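You operate a simulated robot arm through the tools that you are given. There is no shell and no other tool. Be economical: measure what you need, move in short steps, check, and stop when the job is done.

The job below is to be done with a simulated robot arm. You get a single attempt, and the scene is never put back.

Task
Put the spring clip labelled "1200 g" from the counter under the picture on top of the shut box of dryer sheets there and the spring clip marked "300 g" on top of the blue carton.

Only the result counts: the job must be done as asked and must still hold three seconds after the hand-in. Knocking over, shifting, dropping, spilling or breaking anything else fails it.

Robot
A 7-joint arm with a two-finger parallel gripper, fixed in place. Base frame: the origin is at the foot of the arm, x ahead of it, y to its left, z up; the work surface is at about z = 0.91. Units: m, degrees, N and s.
With the tool pointing down near the work surface it reaches from about 0.28 to 0.68 m from the base axis. Its first joint turns from -66.0 to 66.0 degrees. Payload 1.57 kg.
The tool frame sits at the grasp point between the pads (the TCP): z along the fingers, y along the line on which they close. The tips reach 0.03 m beyond it. Largest opening 0.11 m; finger width 0.024, thickness 0.012; the body of the gripper, 0.048 by 0.112 m, starts 0.078 m behind the TCP.
Orientation is that of the tool frame in the base frame, as a unit quaternion [x, y, z, w]. With the fingers straight down and closing along the base's y, the tool's x points along the base's -x, its y along +y and its z along -z.

Tools
- The arm moves only by the tool play_rows. Its argument "steps" is a list of rows, each a list of 3 entries, a list of its own where there are three numbers: the turn, a rotation vector about the base's x, y, z in degrees, then the shift along the base's x, y, z in m, then the opening in per cent of the stroke, from 0 (shut) to 100 (fully open). In form: [[[wx, wy, wz], [dx, dy, dz], fingers], ...]. A call has 1 to 12 rows; each row is the pose to reach, as a shift and turn from the pose commanded when the call began. Rows are played at 5 a second. More than 0.05 m and 8.6 degrees between two rows, or a gripper value outside its range, and nothing of the call is played. Where a pose cannot be reached the arm comes as near as it can. A force on the tool above 40 N (or 10 N above the force at the start of the call, whichever is more), or a blocked arm, ends the call early, and 0.2 s more pass. Each finger travels about 0.108 m/s and halts on what it meets, pressing with about 20 N; the grip force reading is that of the motor and also rises with nothing between the fingers. The clock runs only during rows and for 0.2 s after the last one: add rows that repeat a pose to give the fingers time. The reply holds the time, the measured pose of the TCP, the force on the tool along the base axes, the opening and the grip force, in the units named above and with some noise, and new pictures: "views" is both (left out), scene, wrist or none.
- Cameras (640 x 400 px; columns grow to the right, rows downward): "scene" is fixed at [0.1766, -0.4051, 1.3824]; the picture's right is [0.64, -0.76, 0.00], its down [-0.50, -0.42, -0.76] and it looks along [0.58, 0.49, -0.65] (base axes); focal length 214 px, centre (320, 200). "wrist" rides on the gripper at [-0.036, 0, -0.08] in the tool frame; the picture's right is [0.00, -1.00, 0.00], its down [0.97, 0.00, -0.24] and it looks along [0.24, 0.00, 0.97] (tool axes); focal length 218 px, centre (320, 200).
- probe_pixels(camera, pixels): there is no depth. For up to 12 entries [column, row, z] of the newest picture of that camera ("zoom" is the newest enlarged one), the place [x, y] in the base frame at which the ray of that pixel passes the height z, good to about 0.002 m, but the place of the scene camera against the robot may be out by one fixed shift of up to 0.018 m in any direction. It takes no simulated time.
- enlarge(camera, box): a new picture of the part [left, top, right, bottom] of that camera's present view, enlarged. It takes no simulated time.
- job_done(): hands the job in; it is judged then, once.

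Keep the steps short. Do not move on a guess: measure, check each grasp and each placing, and mend mistakes. In all there are 60 turns and 120 pictures (those below and enlarged ones count). Leave the gripper open and the arm clear of the work at the hand-in unless told otherwise, and finish with a single line.

The tools are called after "Emit:" as name(argument=value, ...) on one line, values as JSON. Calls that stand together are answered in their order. play_rows: Moves the arm, as the interface text tells. Its arguments: {"type":"object","properties":{"steps":{"type":"array","items":{"type":"array"}},"views":{"type":"string","enum":["both","scene","wrist","none"]}},"required":["steps"]} The other tools are called the same way: probe_pixels (camera, pixels) gives the place at which the rays of pixels pass given heights; enlarge (camera, box) takes an enlarged picture of a part of a camera's view; job_done () hands the job in.

At the start:

```text
time_s: 0.0
tool_pos: [0.389, -0.1681, 1.2755]
tcp_rot: [0.001, 1.0, 0.0, 0.0]
force: [0.8, 0.2, -0.3]
finger_gap: 0.1099
gripper_force: 0.1
```

scene: 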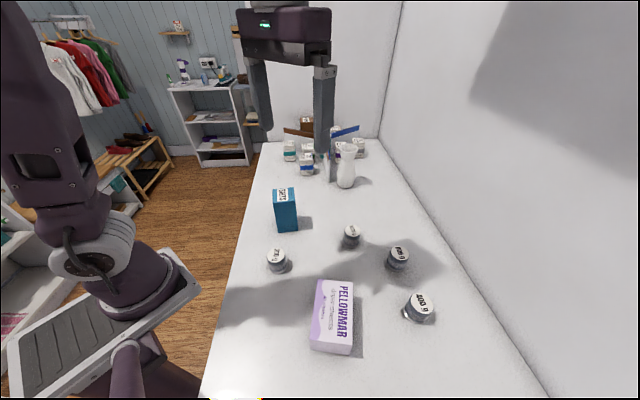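
wrist: 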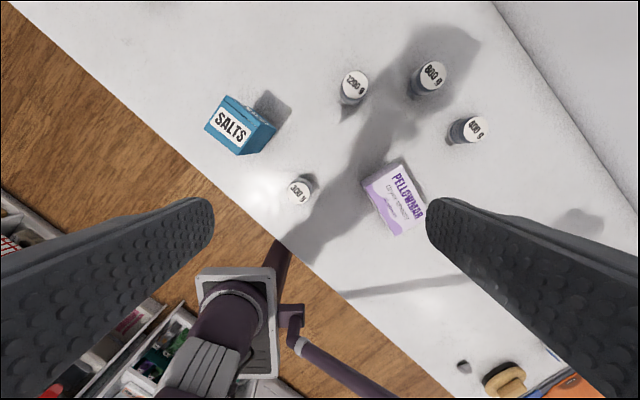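

I see four labelled round pieces, a purple box and a blue carton. I'll enlarge both views to read the labels.

Emit:
enlarge(camera="wrist", box=[190, 50, 510, 250])

Emit:
enlarge(camera="scene", box=[220, 170, 476, 330])

Emit:
enlarge(camera="scene", box=[260, 100, 400, 188])

```text
2.00 times, centred on (350, 150) of wrist
```

zoom: 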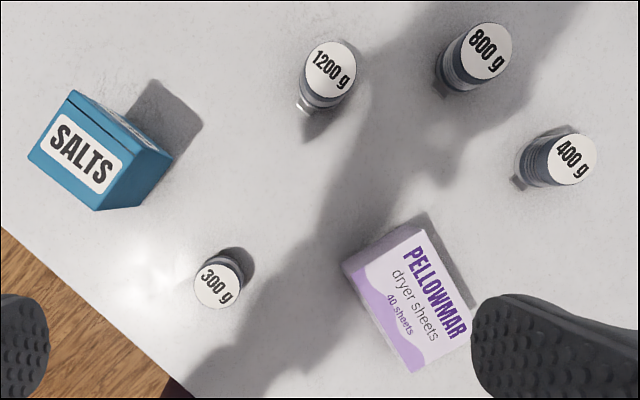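

```text
2.50 times, centred on (348, 250) of scene
```

zoom: 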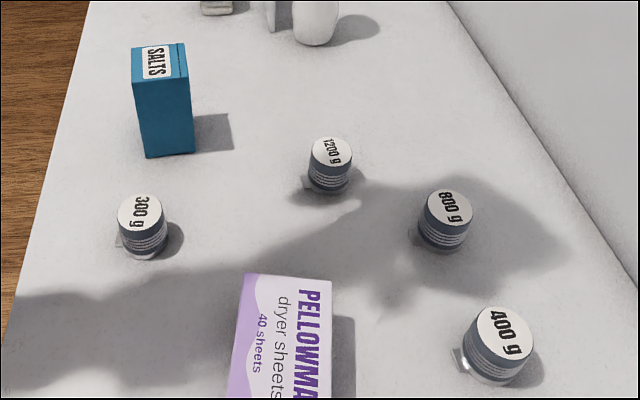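

```text
4.55 times, centred on (330, 144) of scene
```

zoom: 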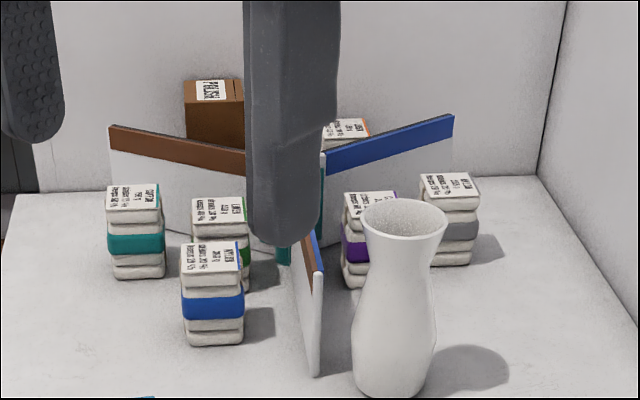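

The 1200 g and 300 g clips are at wrist (355,86) and (299,192). I'll locate clips, box and carton from both cameras at candidate heights.

Emit:
probe_pixels(camera="wrist", pixels=[[356, 86, 0.91], [356, 86, 0.95], [356, 86, 0.97], [299, 192, 0.91], [299, 192, 0.95], [299, 192, 0.97], [231, 127, 0.91], [231, 127, 1.0], [403, 197, 0.91], [403, 197, 0.95], [345, 103, 0.91], [305, 178, 0.91]])

Emit:
probe_pixels(camera="scene", pixels=[[352, 231, 0.91], [352, 231, 0.95], [352, 231, 0.97], [276, 254, 0.91], [276, 254, 0.95], [276, 254, 0.97], [284, 190, 0.91], [284, 190, 1.0], [335, 310, 0.91], [335, 310, 0.95], [352, 246, 0.91], [277, 270, 0.91]])

```text
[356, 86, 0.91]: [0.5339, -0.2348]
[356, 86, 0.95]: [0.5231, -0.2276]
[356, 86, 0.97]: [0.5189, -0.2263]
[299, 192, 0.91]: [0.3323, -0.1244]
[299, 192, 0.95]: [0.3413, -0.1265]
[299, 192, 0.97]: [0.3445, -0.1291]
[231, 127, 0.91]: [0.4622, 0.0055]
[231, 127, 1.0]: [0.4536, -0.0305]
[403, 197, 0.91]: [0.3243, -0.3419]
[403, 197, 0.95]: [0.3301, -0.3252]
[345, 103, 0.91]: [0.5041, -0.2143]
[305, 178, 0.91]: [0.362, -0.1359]
```

```text
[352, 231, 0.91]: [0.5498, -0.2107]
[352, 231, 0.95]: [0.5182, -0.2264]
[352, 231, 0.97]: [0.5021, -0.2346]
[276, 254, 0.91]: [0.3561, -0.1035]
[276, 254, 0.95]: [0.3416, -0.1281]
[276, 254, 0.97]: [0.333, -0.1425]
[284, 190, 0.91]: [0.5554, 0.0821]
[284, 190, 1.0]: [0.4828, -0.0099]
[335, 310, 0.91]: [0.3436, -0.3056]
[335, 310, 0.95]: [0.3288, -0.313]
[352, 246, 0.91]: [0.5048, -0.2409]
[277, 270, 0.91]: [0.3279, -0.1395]
```

Both cameras agree at z≈0.947: 1200 g at about (0.522,-0.227), 300 g at about (0.341,-0.127). I move above the 1200 g clip for a close look at its tab and size.

Emit:
play_rows(steps=[[[0, 0, 0], [0.022, -0.01, -0.025], 100], [[0, 0, 0], [0.044, -0.02, -0.05], 100], [[0, 0, 0], [0.066, -0.03, -0.075], 100], [[0, 0, 0], [0.088, -0.04, -0.1], 100], [[0, 0, 0], [0.11, -0.05, -0.125], 100], [[0, 0, 0], [0.133, -0.059, -0.15], 100], [[0, 0, 0], [0.133, -0.059, -0.15], 100]])

```text
time_s: 1.6
tool_pos: [0.5247, -0.2241, 1.1251]
tcp_rot: [0.0, 1.0, 0.0, 0.0]
force: [-0.6, 0.6, 0.2]
finger_gap: 0.1101
gripper_force: 0.0
```

scene: 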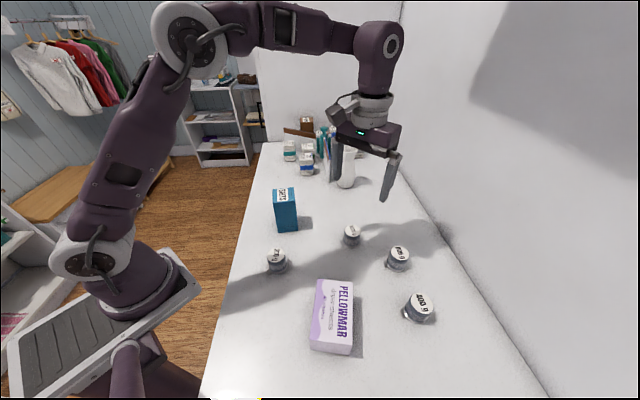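
wrist: 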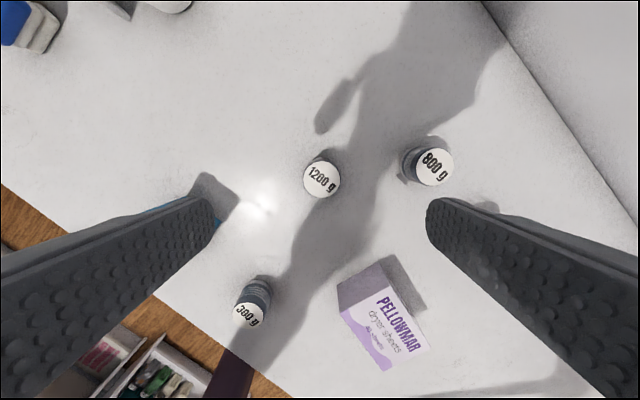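

The 1200 g top is now at (321,180). I'll probe it and the dryer box top corners, and enlarge.

Emit:
probe_pixels(camera="wrist", pixels=[[321, 180, 0.91], [321, 180, 0.945], [303, 180, 0.945], [341, 180, 0.945], [247, 314, 0.945], [340, 313, 0.94], [391, 284, 0.94], [429, 346, 0.94], [375, 372, 0.94], [338, 288, 0.91], [380, 265, 0.91]])

Emit:
enlarge(camera="wrist", box=[260, 130, 388, 210])

Emit:
enlarge(camera="scene", box=[250, 180, 378, 260])

Emit:
enlarge(camera="scene", box=[260, 262, 420, 362])

```text
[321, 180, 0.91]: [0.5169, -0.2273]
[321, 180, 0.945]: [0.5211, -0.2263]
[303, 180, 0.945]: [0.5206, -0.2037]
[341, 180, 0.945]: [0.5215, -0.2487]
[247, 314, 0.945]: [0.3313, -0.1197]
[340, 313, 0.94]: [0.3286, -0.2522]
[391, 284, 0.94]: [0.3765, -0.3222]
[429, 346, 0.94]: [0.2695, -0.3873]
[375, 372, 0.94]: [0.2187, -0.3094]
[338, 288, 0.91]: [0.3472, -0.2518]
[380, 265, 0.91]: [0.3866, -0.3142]
```

```text
5.00 times, centred on (324, 170) of wrist
```

zoom: 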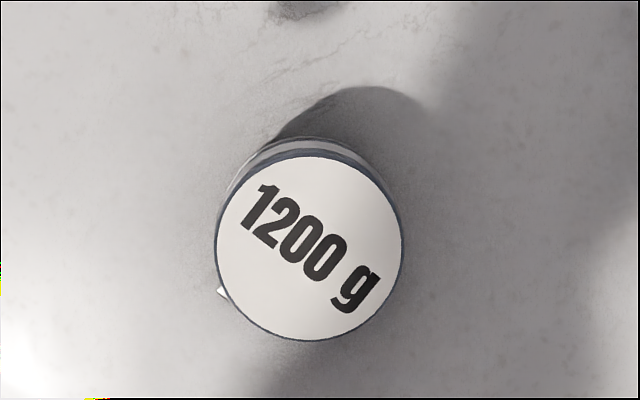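

```text
5.00 times, centred on (314, 220) of scene
```

zoom: 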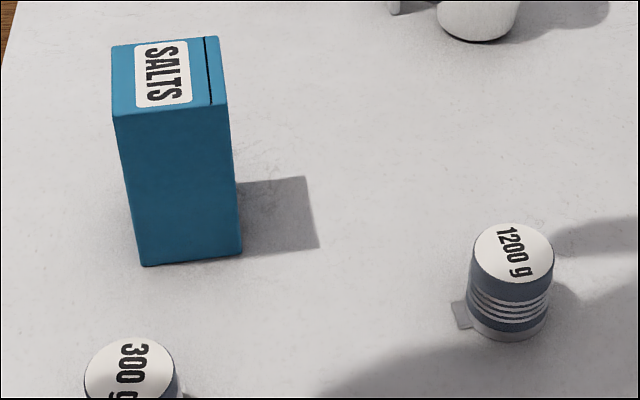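

```text
4.00 times, centred on (340, 312) of scene
```

zoom: 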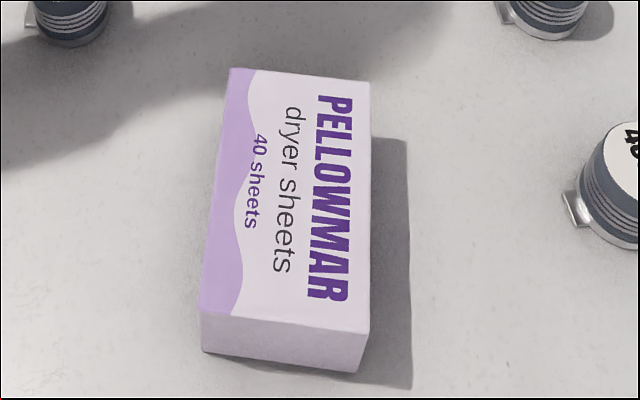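

I'll enlarge the dryer-sheet box in the wrist view to get its top corners.

Emit:
enlarge(camera="wrist", box=[312, 240, 472, 340])

Emit:
probe_pixels(camera="scene", pixels=[[317.5, 279.5, 0.95], [352.2, 282.5, 0.95], [351.2, 345.5, 0.95], [309.8, 340.5, 0.95], [349.2, 355.2, 0.91], [310.8, 350, 0.91], [351.2, 345.5, 0.94], [309.8, 340.5, 0.94], [351.2, 345.5, 0.96], [309.8, 340.5, 0.96]])

```text
4.00 times, centred on (392, 290) of wrist
```

zoom: 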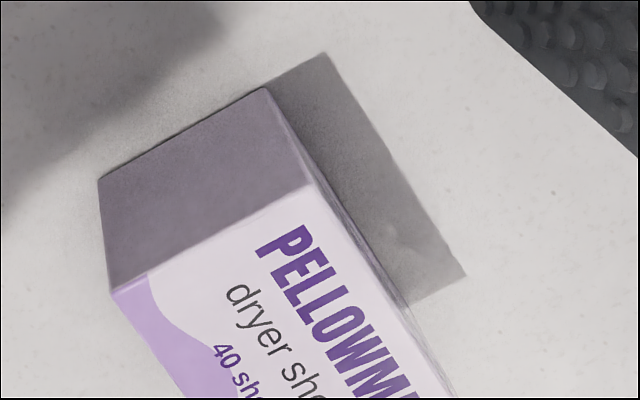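

```text
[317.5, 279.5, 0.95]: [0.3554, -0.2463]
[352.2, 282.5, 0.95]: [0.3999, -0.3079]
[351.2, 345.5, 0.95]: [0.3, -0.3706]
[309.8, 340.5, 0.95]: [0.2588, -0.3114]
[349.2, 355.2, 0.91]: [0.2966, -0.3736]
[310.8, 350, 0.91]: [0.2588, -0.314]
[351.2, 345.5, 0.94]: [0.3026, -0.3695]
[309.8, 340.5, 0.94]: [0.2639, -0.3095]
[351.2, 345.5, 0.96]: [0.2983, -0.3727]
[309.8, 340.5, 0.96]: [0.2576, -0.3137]
```

Box top is about z≈0.957, centre about (0.32,-0.316). The 1200 g tab points to (-x,+y), so I'll turn the gripper -56° about z to close across the tab, and drop slightly.

Emit:
play_rows(steps=[[[0, 0, -8], [0, 0, -0.01], 100], [[0, 0, -16], [0, 0, -0.02], 100], [[0, 0, -24], [0, 0, -0.03], 100], [[0, 0, -32], [0, 0, -0.04], 100], [[0, 0, -40], [0, 0, -0.05], 100], [[0, 0, -48], [0, 0, -0.06], 100], [[0, 0, -56], [0, 0, -0.07], 100], [[0, 0, -56], [0, 0, -0.07], 100], [[0, 0, -56], [0, 0, -0.07], 100]], views="wrist")

```text
time_s: 3.6
tool_pos: [0.5226, -0.2259, 1.056]
tcp_rot: [0.471, 0.882, 0.0, 0.0]
force: [-0.2, -0.3, 0.0]
finger_gap: 0.11
gripper_force: 0.1
```

wrist: 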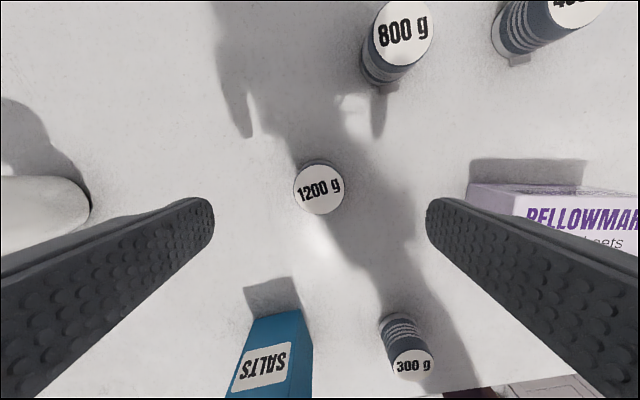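

The clip is centred at (320,190) between the fingers. I'll verify its place and look for the tab.

Emit:
probe_pixels(camera="wrist", pixels=[[320, 190, 0.945], [320, 190, 0.955], [293, 190, 0.945], [346, 190, 0.945], [320, 161, 0.91]])

Emit:
enlarge(camera="wrist", box=[240, 140, 400, 240])

```text
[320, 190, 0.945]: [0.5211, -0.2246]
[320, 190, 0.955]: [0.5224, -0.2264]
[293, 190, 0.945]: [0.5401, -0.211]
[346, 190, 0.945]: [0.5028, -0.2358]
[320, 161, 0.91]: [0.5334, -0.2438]
```

```text
4.00 times, centred on (320, 190) of wrist
```

zoom: 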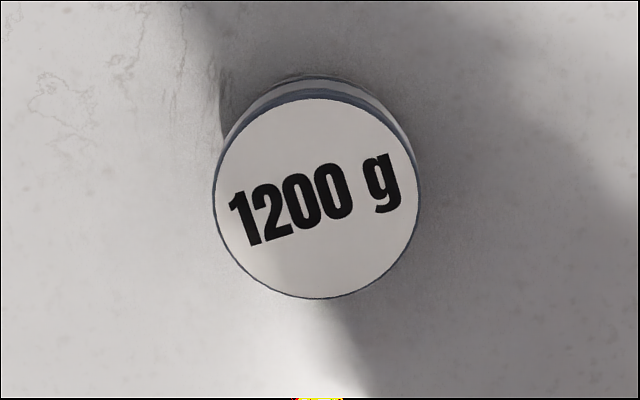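

It is centred and about 0.044 m across. Descend to TCP z≈0.946 and close.

Emit:
play_rows(steps=[[[0, 0, 0], [0, 0, -0.03], 100], [[0, 0, 0], [0, 0, -0.06], 100], [[0, 0, 0], [0, 0, -0.09], 100], [[0, 0, 0], [0, 0, -0.11], 100], [[0, 0, 0], [0, 0, -0.11], 100], [[0, 0, 0], [0, 0, -0.11], 60], [[0, 0, 0], [0, 0, -0.11], 30], [[0, 0, 0], [0, 0, -0.11], 30], [[0, 0, 0], [0, 0, -0.11], 30]])

```text
time_s: 5.6
tool_pos: [0.5206, -0.2273, 0.9464]
tcp_rot: [0.469, 0.883, 0.001, 0.0]
force: [0.3, -1.1, -0.4]
finger_gap: 0.0451
gripper_force: 20.3
```

scene: 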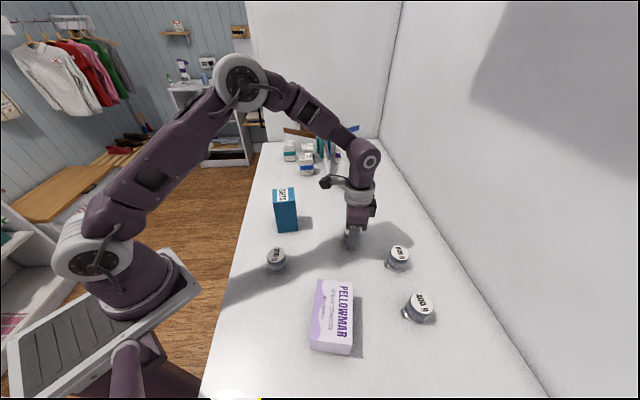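
wrist: 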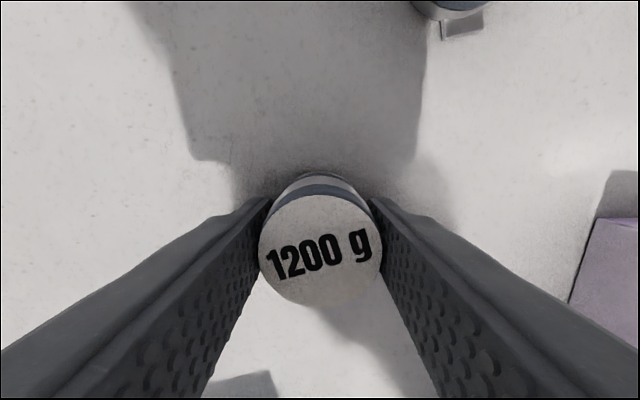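

Gripped (gap 0.045, 20 N). Lift straight up by 0.1 and check.

Emit:
play_rows(steps=[[[0, 0, 0], [0, 0, 0.02], 25], [[0, 0, 0], [0, 0, 0.045], 25], [[0, 0, 0], [0, 0, 0.075], 25], [[0, 0, 0], [0, 0, 0.105], 25], [[0, 0, 0], [0, 0, 0.13], 25], [[0, 0, 0], [0, 0, 0.13], 25]])

```text
time_s: 7.0
tool_pos: [0.5243, -0.2282, 1.0759]
tcp_rot: [0.469, 0.883, 0.0, 0.0]
force: [-1.2, 1.0, -1.9]
finger_gap: 0.0453
gripper_force: 19.8
```

scene: 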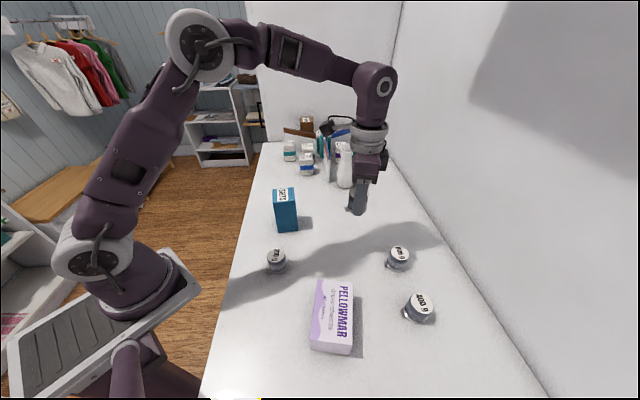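
wrist: 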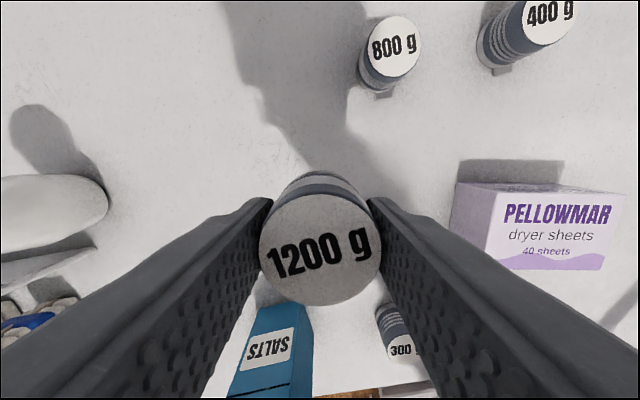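

Held. Box is fully visible at right (487–624,187–270); enlarge to refine its top face.

Emit:
enlarge(camera="wrist", box=[440, 150, 640, 275])

```text
3.20 times, centred on (540, 212) of wrist
```

zoom: 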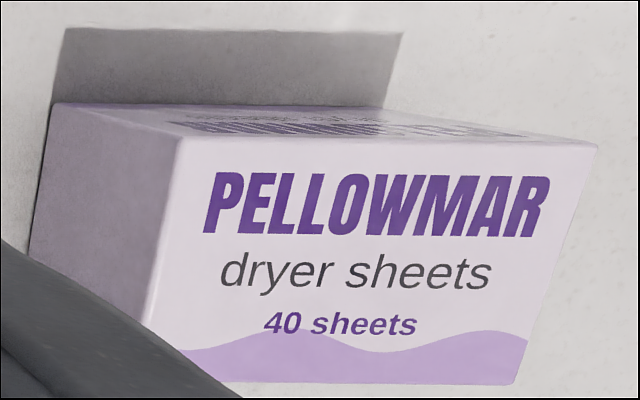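

Probe the three visible top corners and the two bottom ones.

Emit:
probe_pixels(camera="zoom", pixels=[[180, 142, 0.95], [598, 145, 0.95], [515, 385, 0.95], [180, 142, 0.96], [598, 145, 0.96], [515, 385, 0.96], [180, 142, 0.97], [598, 145, 0.97], [515, 385, 0.97], [52, 105, 0.91], [28, 250, 0.91]])

```text
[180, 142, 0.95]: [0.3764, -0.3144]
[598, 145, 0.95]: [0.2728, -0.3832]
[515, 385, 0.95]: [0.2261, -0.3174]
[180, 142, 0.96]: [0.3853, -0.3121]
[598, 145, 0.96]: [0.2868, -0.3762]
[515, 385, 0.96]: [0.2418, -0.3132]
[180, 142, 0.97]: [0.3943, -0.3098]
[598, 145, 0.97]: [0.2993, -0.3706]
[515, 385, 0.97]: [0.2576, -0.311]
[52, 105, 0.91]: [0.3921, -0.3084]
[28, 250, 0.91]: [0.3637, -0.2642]
```

Box top centre ≈ (0.32,-0.312), top z≈0.96–0.967. I carry the clip over it and stop well above.

Emit:
play_rows(steps=[[[0, 0, 0], [-0.025, -0.01, 0], 25], [[0, 0, 0], [-0.06, -0.025, 0], 25], [[0, 0, 0], [-0.1, -0.042, 0], 25], [[0, 0, 0], [-0.14, -0.059, 0], 25], [[0, 0, 0], [-0.175, -0.074, 0], 25], [[0, 0, 0], [-0.202, -0.085, 0], 25], [[0, 0, 0], [-0.202, -0.085, -0.02], 25], [[0, 0, 0], [-0.202, -0.085, -0.045], 25], [[0, 0, 0], [-0.202, -0.085, -0.06], 25], [[0, 0, 0], [-0.202, -0.085, -0.06], 25]])

```text
time_s: 9.2
tool_pos: [0.3214, -0.312, 1.0172]
tcp_rot: [0.47, 0.883, 0.0, 0.0]
force: [-0.4, 0.2, -0.7]
finger_gap: 0.0451
gripper_force: 20.4
```

scene: 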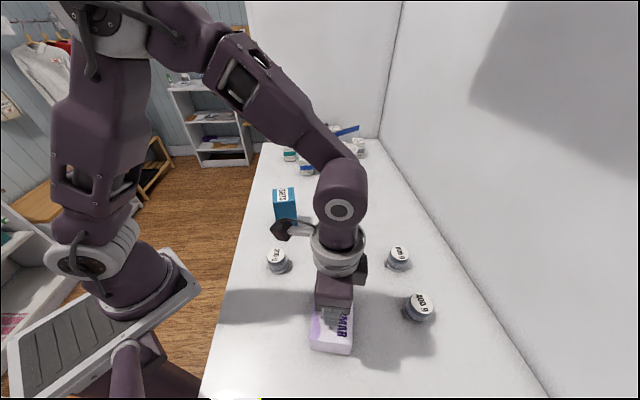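
wrist: 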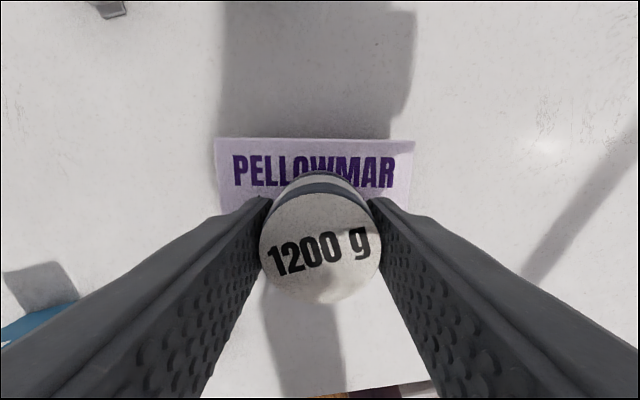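

Lateral alignment looks good (box 214–414, clip 319). Check the far edge distance.

Emit:
probe_pixels(camera="wrist", pixels=[[214, 138, 0.963], [414, 141, 0.963], [314, 139, 0.963], [214, 138, 0.955], [414, 141, 0.955]])

Emit:
enlarge(camera="scene", box=[280, 260, 408, 360])

```text
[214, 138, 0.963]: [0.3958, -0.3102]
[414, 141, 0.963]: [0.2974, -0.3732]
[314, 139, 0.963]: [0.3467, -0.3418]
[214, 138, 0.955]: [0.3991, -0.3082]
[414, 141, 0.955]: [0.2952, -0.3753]
```

```text
4.00 times, centred on (344, 310) of scene
```

zoom: 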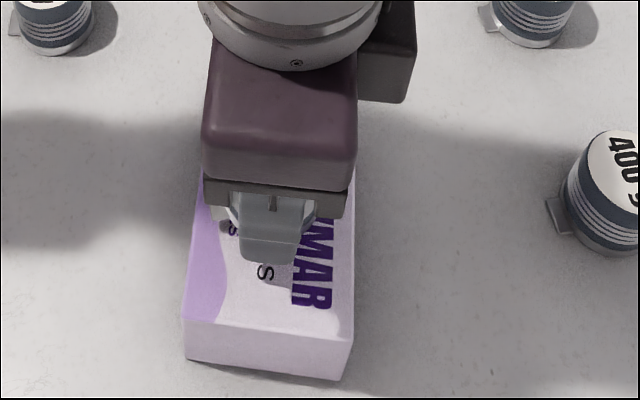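

Slight correction (+5 mm x) and slow descent near the expected contact.

Emit:
play_rows(steps=[[[0, 0, 0], [0.005, 0, 0], 25], [[0, 0, 0], [0.005, 0, -0.006], 25], [[0, 0, 0], [0.005, 0, -0.009], 25], [[0, 0, 0], [0.005, 0, -0.011], 25], [[0, 0, 0], [0.005, 0, -0.013], 25], [[0, 0, 0], [0.005, 0, -0.013], 25]], views="none")

Emit:
enlarge(camera="scene", box=[296, 280, 376, 340])

```text
time_s: 10.6
tool_pos: [0.3261, -0.3114, 1.0034]
tcp_rot: [0.469, 0.883, 0.0, 0.001]
force: [4.2, -0.2, 14.9]
finger_gap: 0.0451
gripper_force: 19.8
```

```text
6.67 times, centred on (336, 310) of scene
```

zoom: 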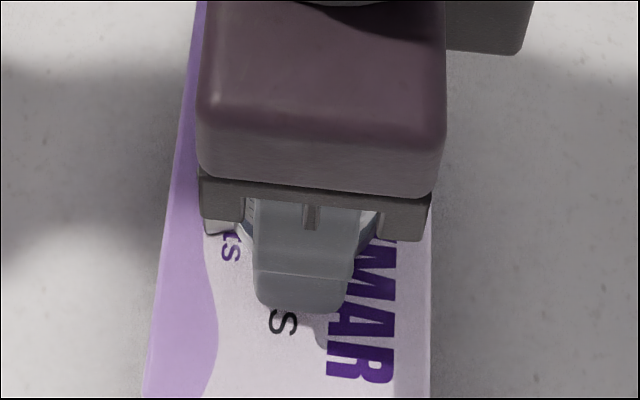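

Contact (15 N), so the clip rests on the box. Ease up 1 mm and open, watching.

Emit:
play_rows(steps=[[[0, 0, 0], [0, 0, 0.001], 25], [[0, 0, 0], [0, 0, 0.001], 45], [[0, 0, 0], [0, 0, 0.001], 65], [[0, 0, 0], [0, 0, 0.001], 75], [[0, 0, 0], [0, 0, 0.001], 75]])

```text
time_s: 11.8
tool_pos: [0.325, -0.3117, 1.0035]
tcp_rot: [0.47, 0.883, 0.0, -0.001]
force: [-0.1, -0.2, -0.1]
finger_gap: 0.0827
gripper_force: 0.1
```

scene: 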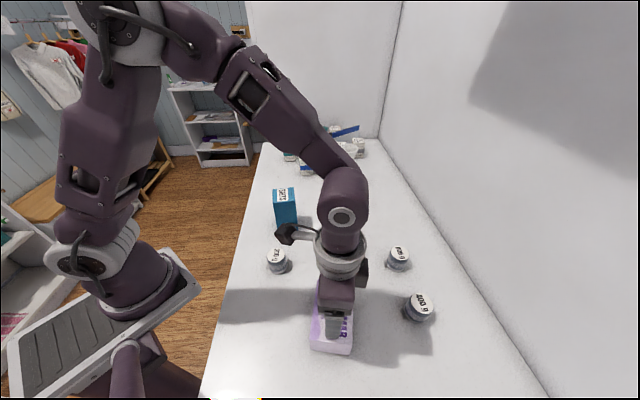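
wrist: 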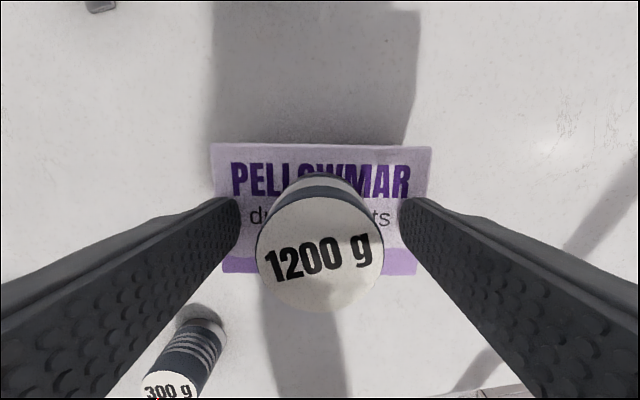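

The clip stands on the box. Rise straight up, then go over the 300 g clip at height.

Emit:
play_rows(steps=[[[0, 0, 0], [0, 0, 0.02], 75], [[0, 0, 0], [0, 0, 0.05], 75], [[0, 0, 0], [0, 0, 0.085], 100], [[0, 0, 0], [0, 0, 0.115], 100], [[0, 0, 0], [0.003, 0.04, 0.115], 100], [[0, 0, 0], [0.007, 0.085, 0.115], 100], [[0, 0, 0], [0.011, 0.13, 0.115], 100], [[0, 0, 0], [0.014, 0.165, 0.115], 100], [[0, 0, 0], [0.015, 0.185, 0.115], 100], [[0, 0, 0], [0.015, 0.185, 0.115], 100], [[0, 0, 0], [0.015, 0.185, 0.115], 100]])

```text
time_s: 14.2
tool_pos: [0.3413, -0.1262, 1.1194]
tcp_rot: [0.469, 0.883, 0.0, -0.001]
force: [0.3, -0.1, 0.6]
finger_gap: 0.1098
gripper_force: 0.0
```

scene: 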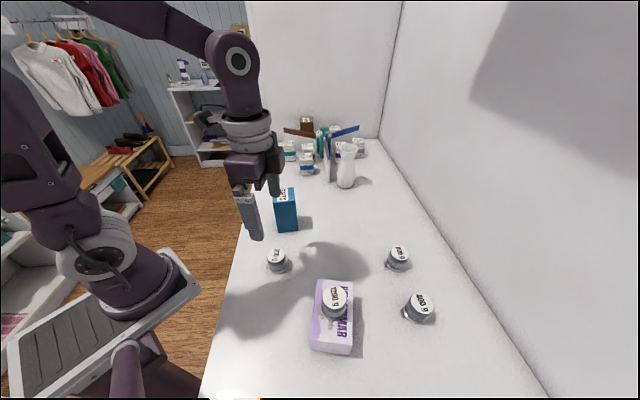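
wrist: 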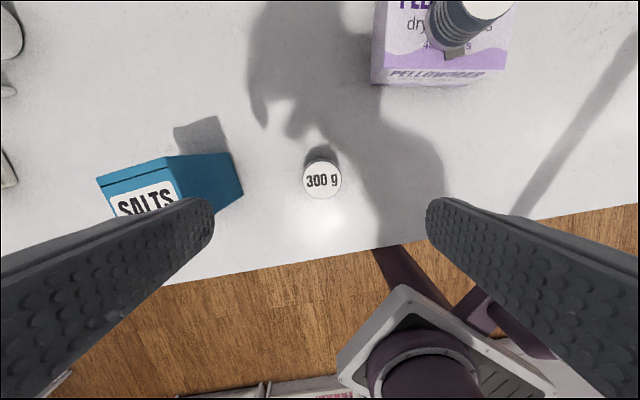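

Probe the 300 g clip and the carton's corners nearby, and enlarge both.

Emit:
probe_pixels(camera="wrist", pixels=[[322, 180, 0.945], [303, 180, 0.945], [342, 180, 0.945], [243, 191, 0.91], [230, 153, 0.91], [97, 178, 1.02], [165, 157, 1.02], [97, 178, 1.0], [165, 157, 1.0], [182, 198, 1.02]])

Emit:
enlarge(camera="scene", box=[230, 180, 358, 280])

Emit:
enlarge(camera="wrist", box=[80, 110, 272, 230])

Emit:
enlarge(camera="wrist", box=[270, 140, 370, 205])

```text
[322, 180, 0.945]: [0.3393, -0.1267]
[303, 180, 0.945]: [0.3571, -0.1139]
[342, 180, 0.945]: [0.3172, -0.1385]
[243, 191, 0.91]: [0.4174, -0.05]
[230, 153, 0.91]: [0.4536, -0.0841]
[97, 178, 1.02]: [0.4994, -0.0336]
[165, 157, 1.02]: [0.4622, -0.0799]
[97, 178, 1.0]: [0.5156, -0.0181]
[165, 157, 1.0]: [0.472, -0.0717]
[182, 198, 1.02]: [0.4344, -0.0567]
```

```text
4.00 times, centred on (294, 230) of scene
```

zoom: 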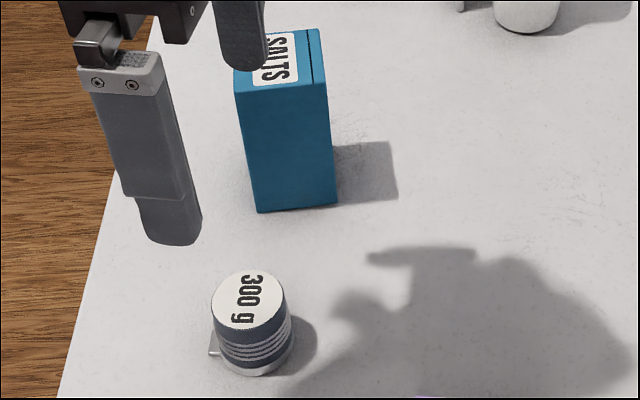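

```text
3.33 times, centred on (176, 170) of wrist
```

zoom: 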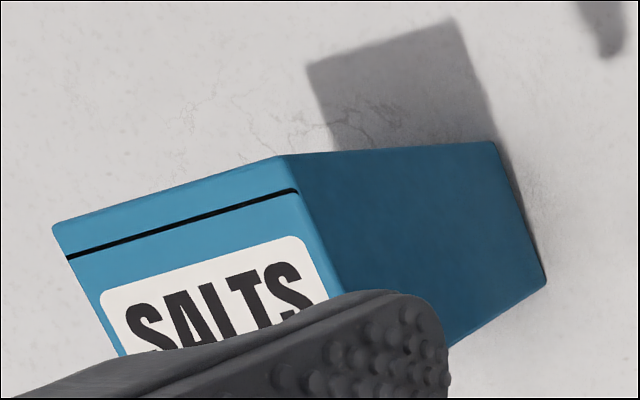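

```text
6.15 times, centred on (320, 172) of wrist
```

zoom: 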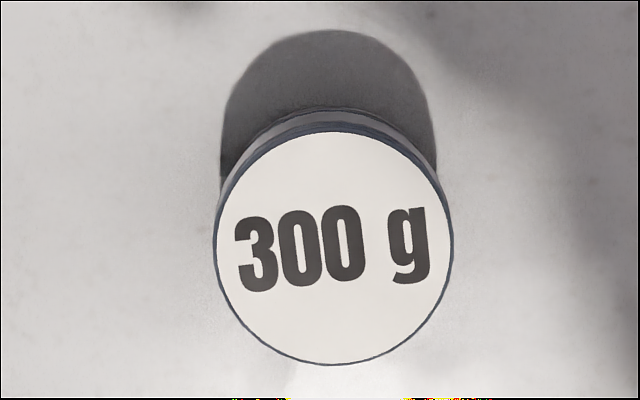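

The 300 g clip sits at (0.339,-0.127), right under the tool, carton clear by ~3.5 cm. Descend to z≈0.946 and close.

Emit:
play_rows(steps=[[[0, 0, 0], [-0.001, 0, -0.035], 100], [[0, 0, 0], [-0.001, 0, -0.075], 100], [[0, 0, 0], [-0.001, 0, -0.11], 100], [[0, 0, 0], [-0.001, 0, -0.14], 100], [[0, 0, 0], [-0.001, 0, -0.16], 100], [[0, 0, 0], [-0.001, 0, -0.1725], 100], [[0, 0, 0], [-0.001, 0, -0.1725], 100], [[0, 0, 0], [-0.001, 0, -0.1725], 60], [[0, 0, 0], [-0.001, 0, -0.1725], 25], [[0, 0, 0], [-0.001, 0, -0.1725], 25], [[0, 0, 0], [-0.001, 0, -0.1725], 25]])

```text
time_s: 16.6
tool_pos: [0.3417, -0.1253, 0.947]
tcp_rot: [0.469, 0.883, 0.001, 0.0]
force: [1.2, 0.5, -0.5]
finger_gap: 0.0452
gripper_force: 20.1
```

scene: 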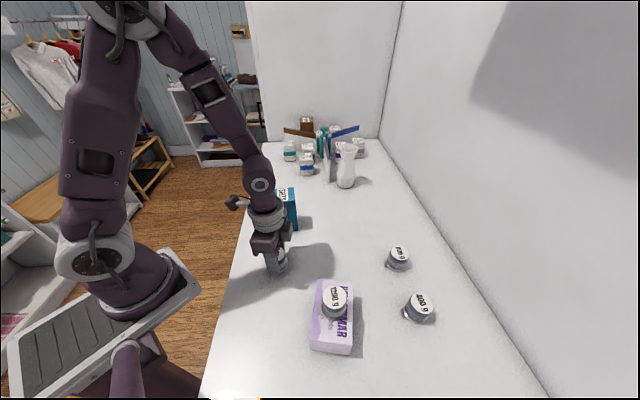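
wrist: 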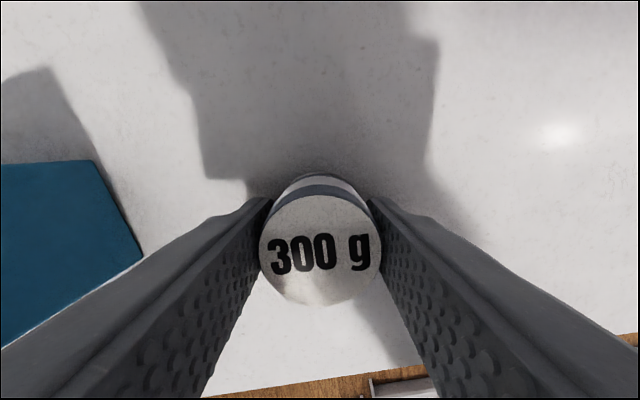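

Gripped (0.045, 20 N). Lift 0.2 m straight up, then view the carton.

Emit:
play_rows(steps=[[[0, 0, 0], [0, 0, 0.02], 25], [[0, 0, 0], [0, 0, 0.05], 25], [[0, 0, 0], [0, 0, 0.085], 25], [[0, 0, 0], [0, 0, 0.12], 25], [[0, 0, 0], [0, 0, 0.155], 25], [[0, 0, 0], [0, 0, 0.185], 25], [[0, 0, 0], [0, 0, 0.2], 25], [[0, 0, 0], [0, 0, 0.2], 25]])

Emit:
enlarge(camera="wrist", box=[80, 100, 272, 220])

Emit:
enlarge(camera="scene", box=[250, 175, 330, 239])

```text
time_s: 18.4
tool_pos: [0.3373, -0.1271, 1.145]
tcp_rot: [0.469, 0.883, 0.0, 0.001]
force: [0.2, 0.5, -1.6]
finger_gap: 0.045
gripper_force: 20.9
```

scene: 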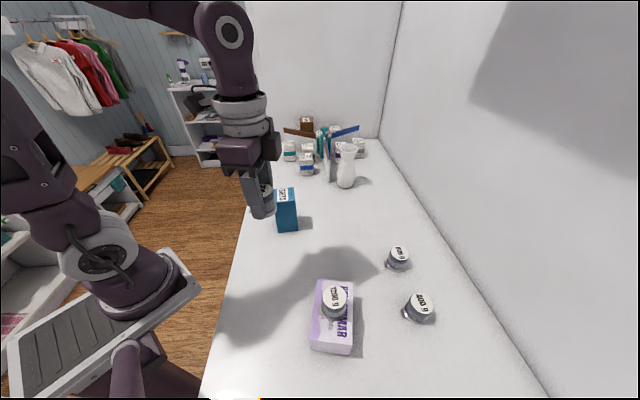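
wrist: 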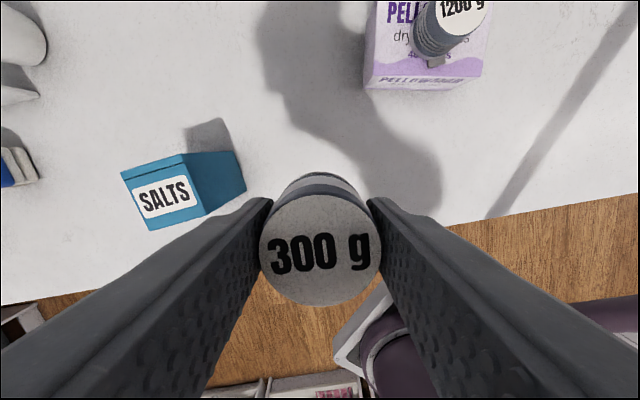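

```text
3.33 times, centred on (176, 160) of wrist
```

zoom: 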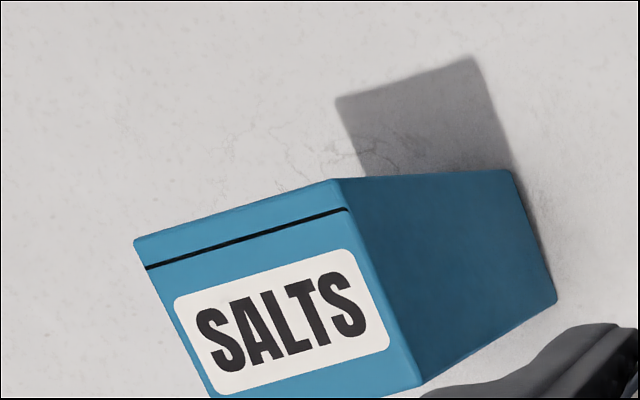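

```text
6.25 times, centred on (290, 207) of scene
```

zoom: 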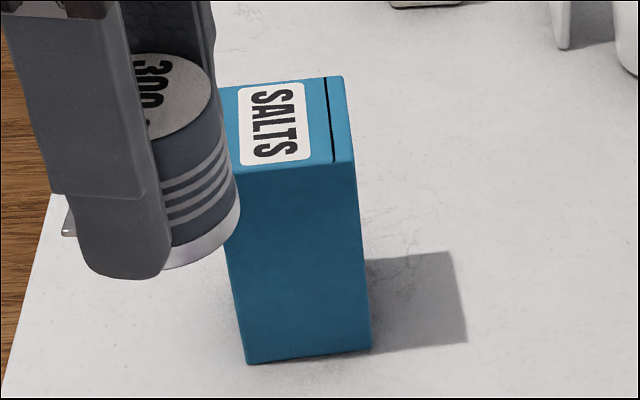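

Probe carton corners at several heights in both cameras to find its top height and centre.

Emit:
probe_pixels(camera="wrist", pixels=[[233, 151.6, 0.91], [247, 189.4, 0.91], [179, 154, 1.0], [206.9, 215.5, 1.0], [179, 154, 1.02], [206.9, 215.5, 1.02], [120.2, 172.6, 1.02], [150, 231, 1.02], [179, 154, 1.04], [206.9, 215.5, 1.04], [120.2, 172.6, 1.04], [150, 231, 1.04]])

Emit:
probe_pixels(camera="scene", pixels=[[309.2, 230.7, 0.91], [306.5, 201.1, 1.0], [306.5, 201.1, 1.02], [306.5, 201.1, 1.04], [304.9, 187.3, 1.0], [304.9, 187.3, 1.02], [304.9, 187.3, 1.04], [289.5, 232.9, 0.91], [333, 305, 1.0], [333, 303, 1.01]])

```text
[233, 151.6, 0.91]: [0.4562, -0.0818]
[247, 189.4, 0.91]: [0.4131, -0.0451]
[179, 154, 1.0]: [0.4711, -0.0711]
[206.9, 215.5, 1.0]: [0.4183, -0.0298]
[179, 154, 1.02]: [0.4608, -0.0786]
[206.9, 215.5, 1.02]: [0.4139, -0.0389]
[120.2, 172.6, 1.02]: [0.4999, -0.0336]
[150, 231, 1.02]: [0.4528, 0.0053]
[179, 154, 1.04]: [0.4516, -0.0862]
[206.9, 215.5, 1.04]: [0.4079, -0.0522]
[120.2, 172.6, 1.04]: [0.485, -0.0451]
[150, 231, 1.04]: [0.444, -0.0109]
```

```text
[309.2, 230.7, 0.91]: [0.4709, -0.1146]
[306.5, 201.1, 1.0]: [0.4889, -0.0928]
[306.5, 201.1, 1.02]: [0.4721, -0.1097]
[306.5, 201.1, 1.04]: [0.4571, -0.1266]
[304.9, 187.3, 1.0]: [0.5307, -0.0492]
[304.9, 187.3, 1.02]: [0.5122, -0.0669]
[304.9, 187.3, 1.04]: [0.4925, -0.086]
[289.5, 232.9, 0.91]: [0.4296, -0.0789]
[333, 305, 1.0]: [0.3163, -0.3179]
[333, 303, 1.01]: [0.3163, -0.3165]
```

The carton agrees with its start position (the scene zoom was just wider than its box). Top z≈1.028, centre ≈ (0.4525,-0.042). Carry the clip over it, stopping ~2.5 cm above.

Emit:
play_rows(steps=[[[0, 0, 0], [0.015, 0.011, 0], 25], [[0, 0, 0], [0.04, 0.03, 0], 25], [[0, 0, 0], [0.07, 0.0525, 0], 25], [[0, 0, 0], [0.097, 0.073, 0], 25], [[0, 0, 0], [0.1135, 0.085, 0], 25], [[0, 0, 0], [0.1135, 0.085, -0.025], 25], [[0, 0, 0], [0.1135, 0.085, -0.05], 25], [[0, 0, 0], [0.1135, 0.085, -0.055], 25], [[0, 0, 0], [0.1135, 0.085, -0.055], 25]])

Emit:
enlarge(camera="scene", box=[240, 170, 336, 230])

Emit:
enlarge(camera="wrist", box=[200, 120, 440, 270])

```text
time_s: 20.4
tool_pos: [0.4533, -0.0415, 1.0909]
tcp_rot: [0.469, 0.883, 0.0, -0.001]
force: [0.4, 0.0, -1.4]
finger_gap: 0.0449
gripper_force: 19.7
```

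scene: 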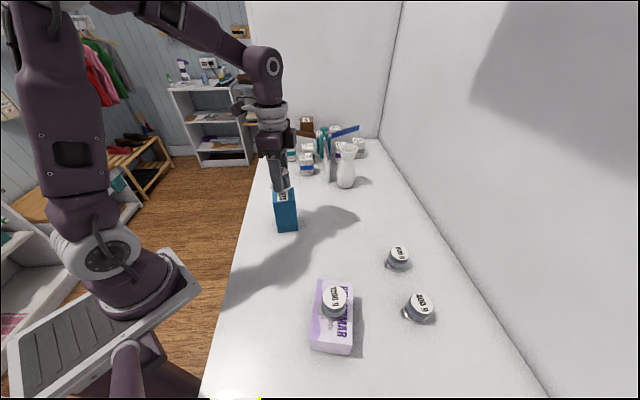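
wrist: 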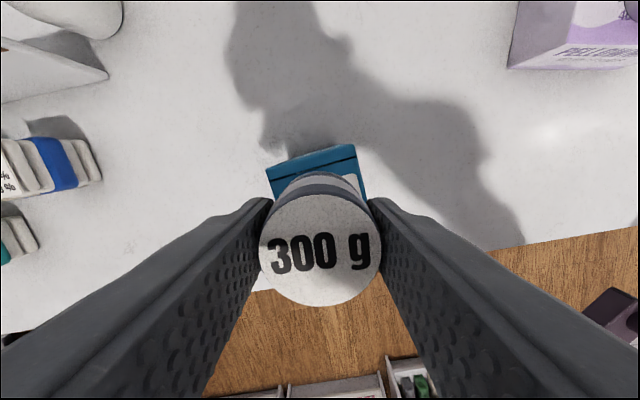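

```text
6.67 times, centred on (288, 200) of scene
```

zoom: 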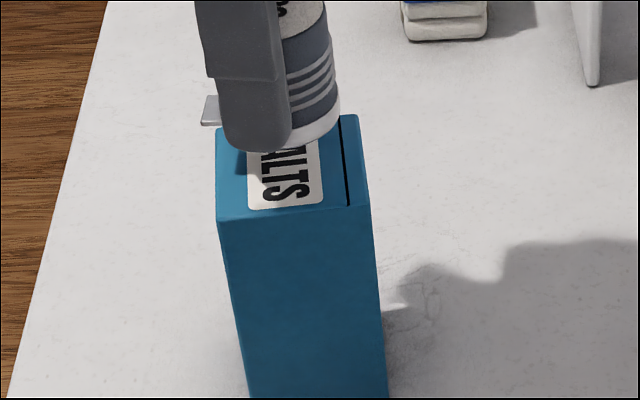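

```text
2.67 times, centred on (320, 195) of wrist
```

zoom: 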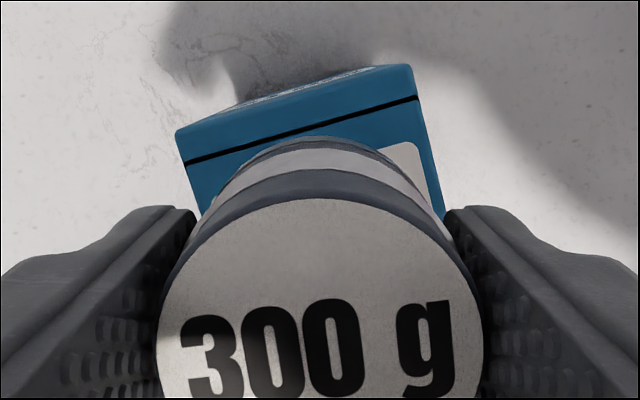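

Check the carton's visible far corners against the tool position.

Emit:
probe_pixels(camera="wrist", pixels=[[266.4, 169.9, 1.028], [353.7, 144.4, 1.028], [266.4, 169.9, 1.02], [353.7, 144.4, 1.02]])

```text
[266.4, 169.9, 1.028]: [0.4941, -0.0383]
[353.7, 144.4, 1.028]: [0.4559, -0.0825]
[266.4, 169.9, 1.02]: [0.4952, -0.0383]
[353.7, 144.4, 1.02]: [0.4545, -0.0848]
```

Centre confirmed at (0.453,-0.0415), exactly under the tool. Lower slowly toward contact.

Emit:
play_rows(steps=[[[0, 0, 0], [0, 0, -0.01], 25], [[0, 0, 0], [0, 0, -0.017], 25], [[0, 0, 0], [0, 0, -0.02], 25], [[0, 0, 0], [0, 0, -0.022], 25], [[0, 0, 0], [0, 0, -0.0235], 25], [[0, 0, 0], [0, 0, -0.0235], 25]], views="none")

Emit:
enlarge(camera="scene", box=[256, 175, 320, 215])

```text
time_s: 21.8
tool_pos: [0.4526, -0.041, 1.0659]
tcp_rot: [0.47, 0.883, 0.0, 0.0]
force: [-0.7, 0.2, 0.2]
finger_gap: 0.0452
gripper_force: 20.1
```

```text
10.00 times, centred on (288, 195) of scene
```

zoom: 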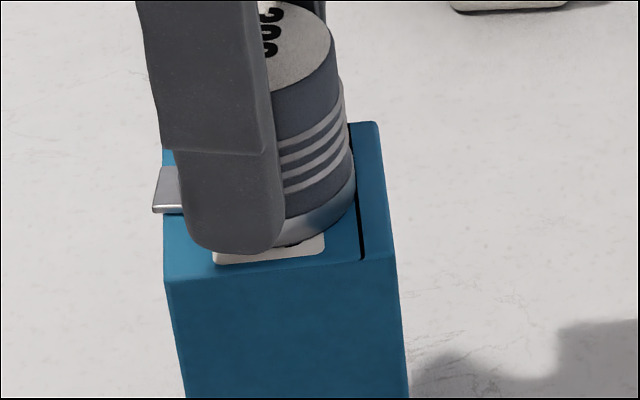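

Nearly touching, force still ~0. Continue in 1 mm steps.

Emit:
play_rows(steps=[[[0, 0, 0], [0, 0, -0.001], 25], [[0, 0, 0], [0, 0, -0.002], 25], [[0, 0, 0], [0, 0, -0.003], 25]], views="none")

```text
time_s: 22.6
tool_pos: [0.4521, -0.0401, 1.0642]
tcp_rot: [0.469, 0.883, -0.001, 0.001]
force: [-3.4, -1.5, 15.9]
finger_gap: 0.0448
gripper_force: 20.1
```

Contact (16 N). Ease up 1 mm and open gently.

Emit:
play_rows(steps=[[[0, 0, 0], [0, 0, 0.001], 25], [[0, 0, 0], [0, 0, 0.001], 25], [[0, 0, 0], [0, 0, 0.001], 45], [[0, 0, 0], [0, 0, 0.001], 65], [[0, 0, 0], [0, 0, 0.001], 75], [[0, 0, 0], [0, 0, 0.001], 75]])

Emit:
enlarge(camera="scene", box=[256, 175, 320, 215])

```text
time_s: 24.0
tool_pos: [0.4534, -0.0413, 1.0648]
tcp_rot: [0.47, 0.883, 0.0, 0.0]
force: [0.3, -0.5, 0.2]
finger_gap: 0.0824
gripper_force: 0.1
```

scene: 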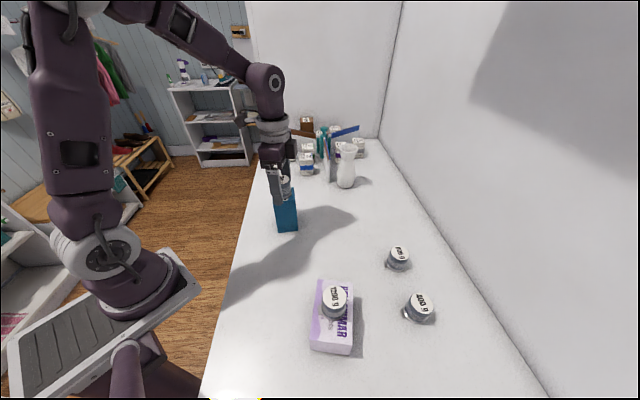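
wrist: 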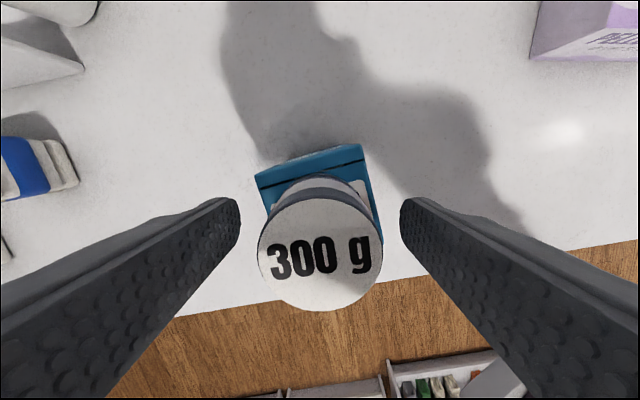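

```text
10.00 times, centred on (288, 195) of scene
```

zoom: 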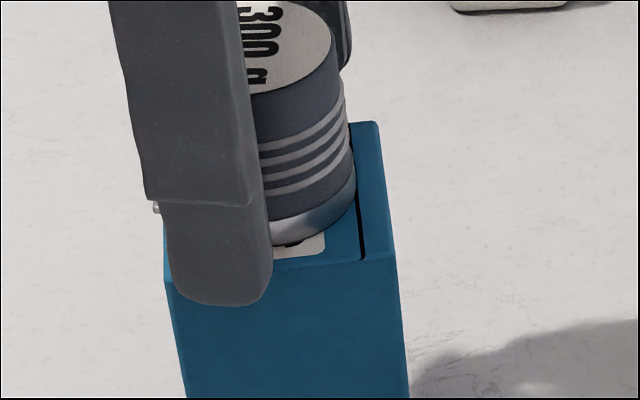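

The clip stands upright on the carton. Rise straight up, then move away toward free space.

Emit:
play_rows(steps=[[[0, 0, 0], [0, 0, 0.02], 75], [[0, 0, 0], [0, 0, 0.05], 75], [[0, 0, 0], [0, 0, 0.085], 75], [[0, 0, 0], [0, 0, 0.125], 90], [[0, 0, 0], [0, 0, 0.16], 100], [[0, 0, 0], [-0.02, -0.04, 0.17], 100], [[0, 0, 0], [-0.04, -0.08, 0.18], 100], [[0, 0, 0], [-0.05, -0.12, 0.18], 100], [[0, 0, 0], [-0.05, -0.12, 0.18], 100]])

Emit:
enlarge(camera="scene", box=[220, 160, 460, 360])

```text
time_s: 26.0
tool_pos: [0.406, -0.1607, 1.2442]
tcp_rot: [0.469, 0.883, -0.001, 0.001]
force: [-0.1, -0.7, 1.3]
finger_gap: 0.1101
gripper_force: 0.0
```

scene: 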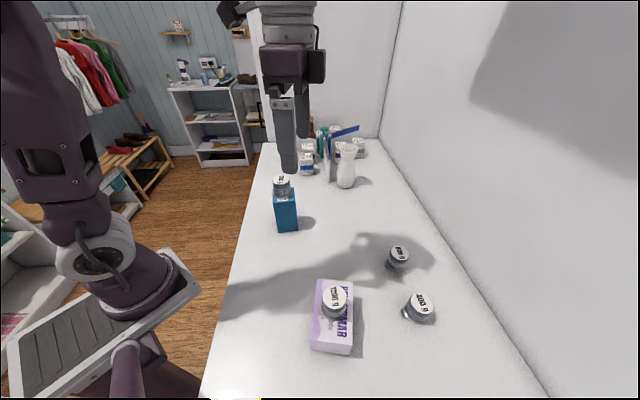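
wrist: 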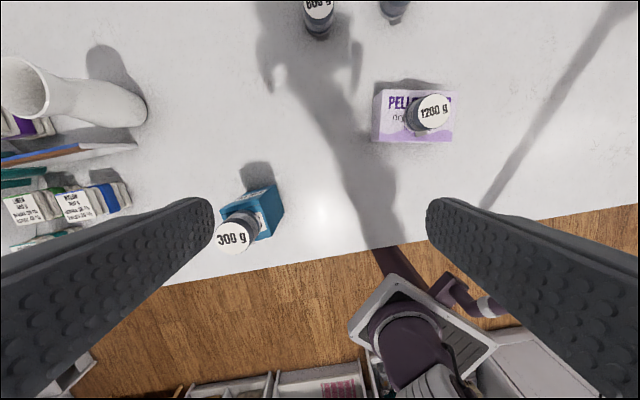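

```text
2.00 times, centred on (340, 260) of scene
```

zoom: 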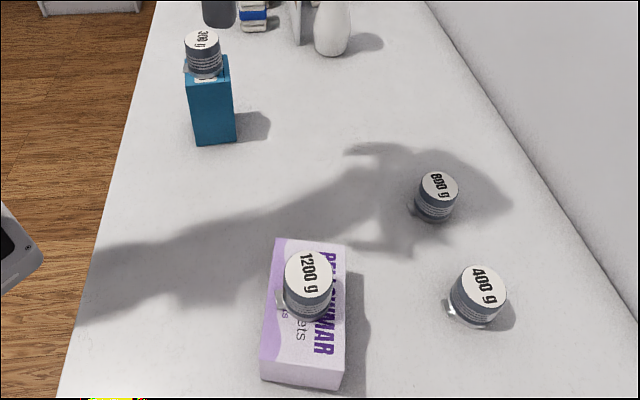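

Both clips stand on their targets, nothing else has moved, and the gripper is open and clear, so I hand in.

Emit:
job_done()

```text
The job is handed in.
```

The 1200 g clip is on the shut box of dryer sheets and the 300 g clip is on the blue carton; nothing else appeared to move, and the job is handed in.
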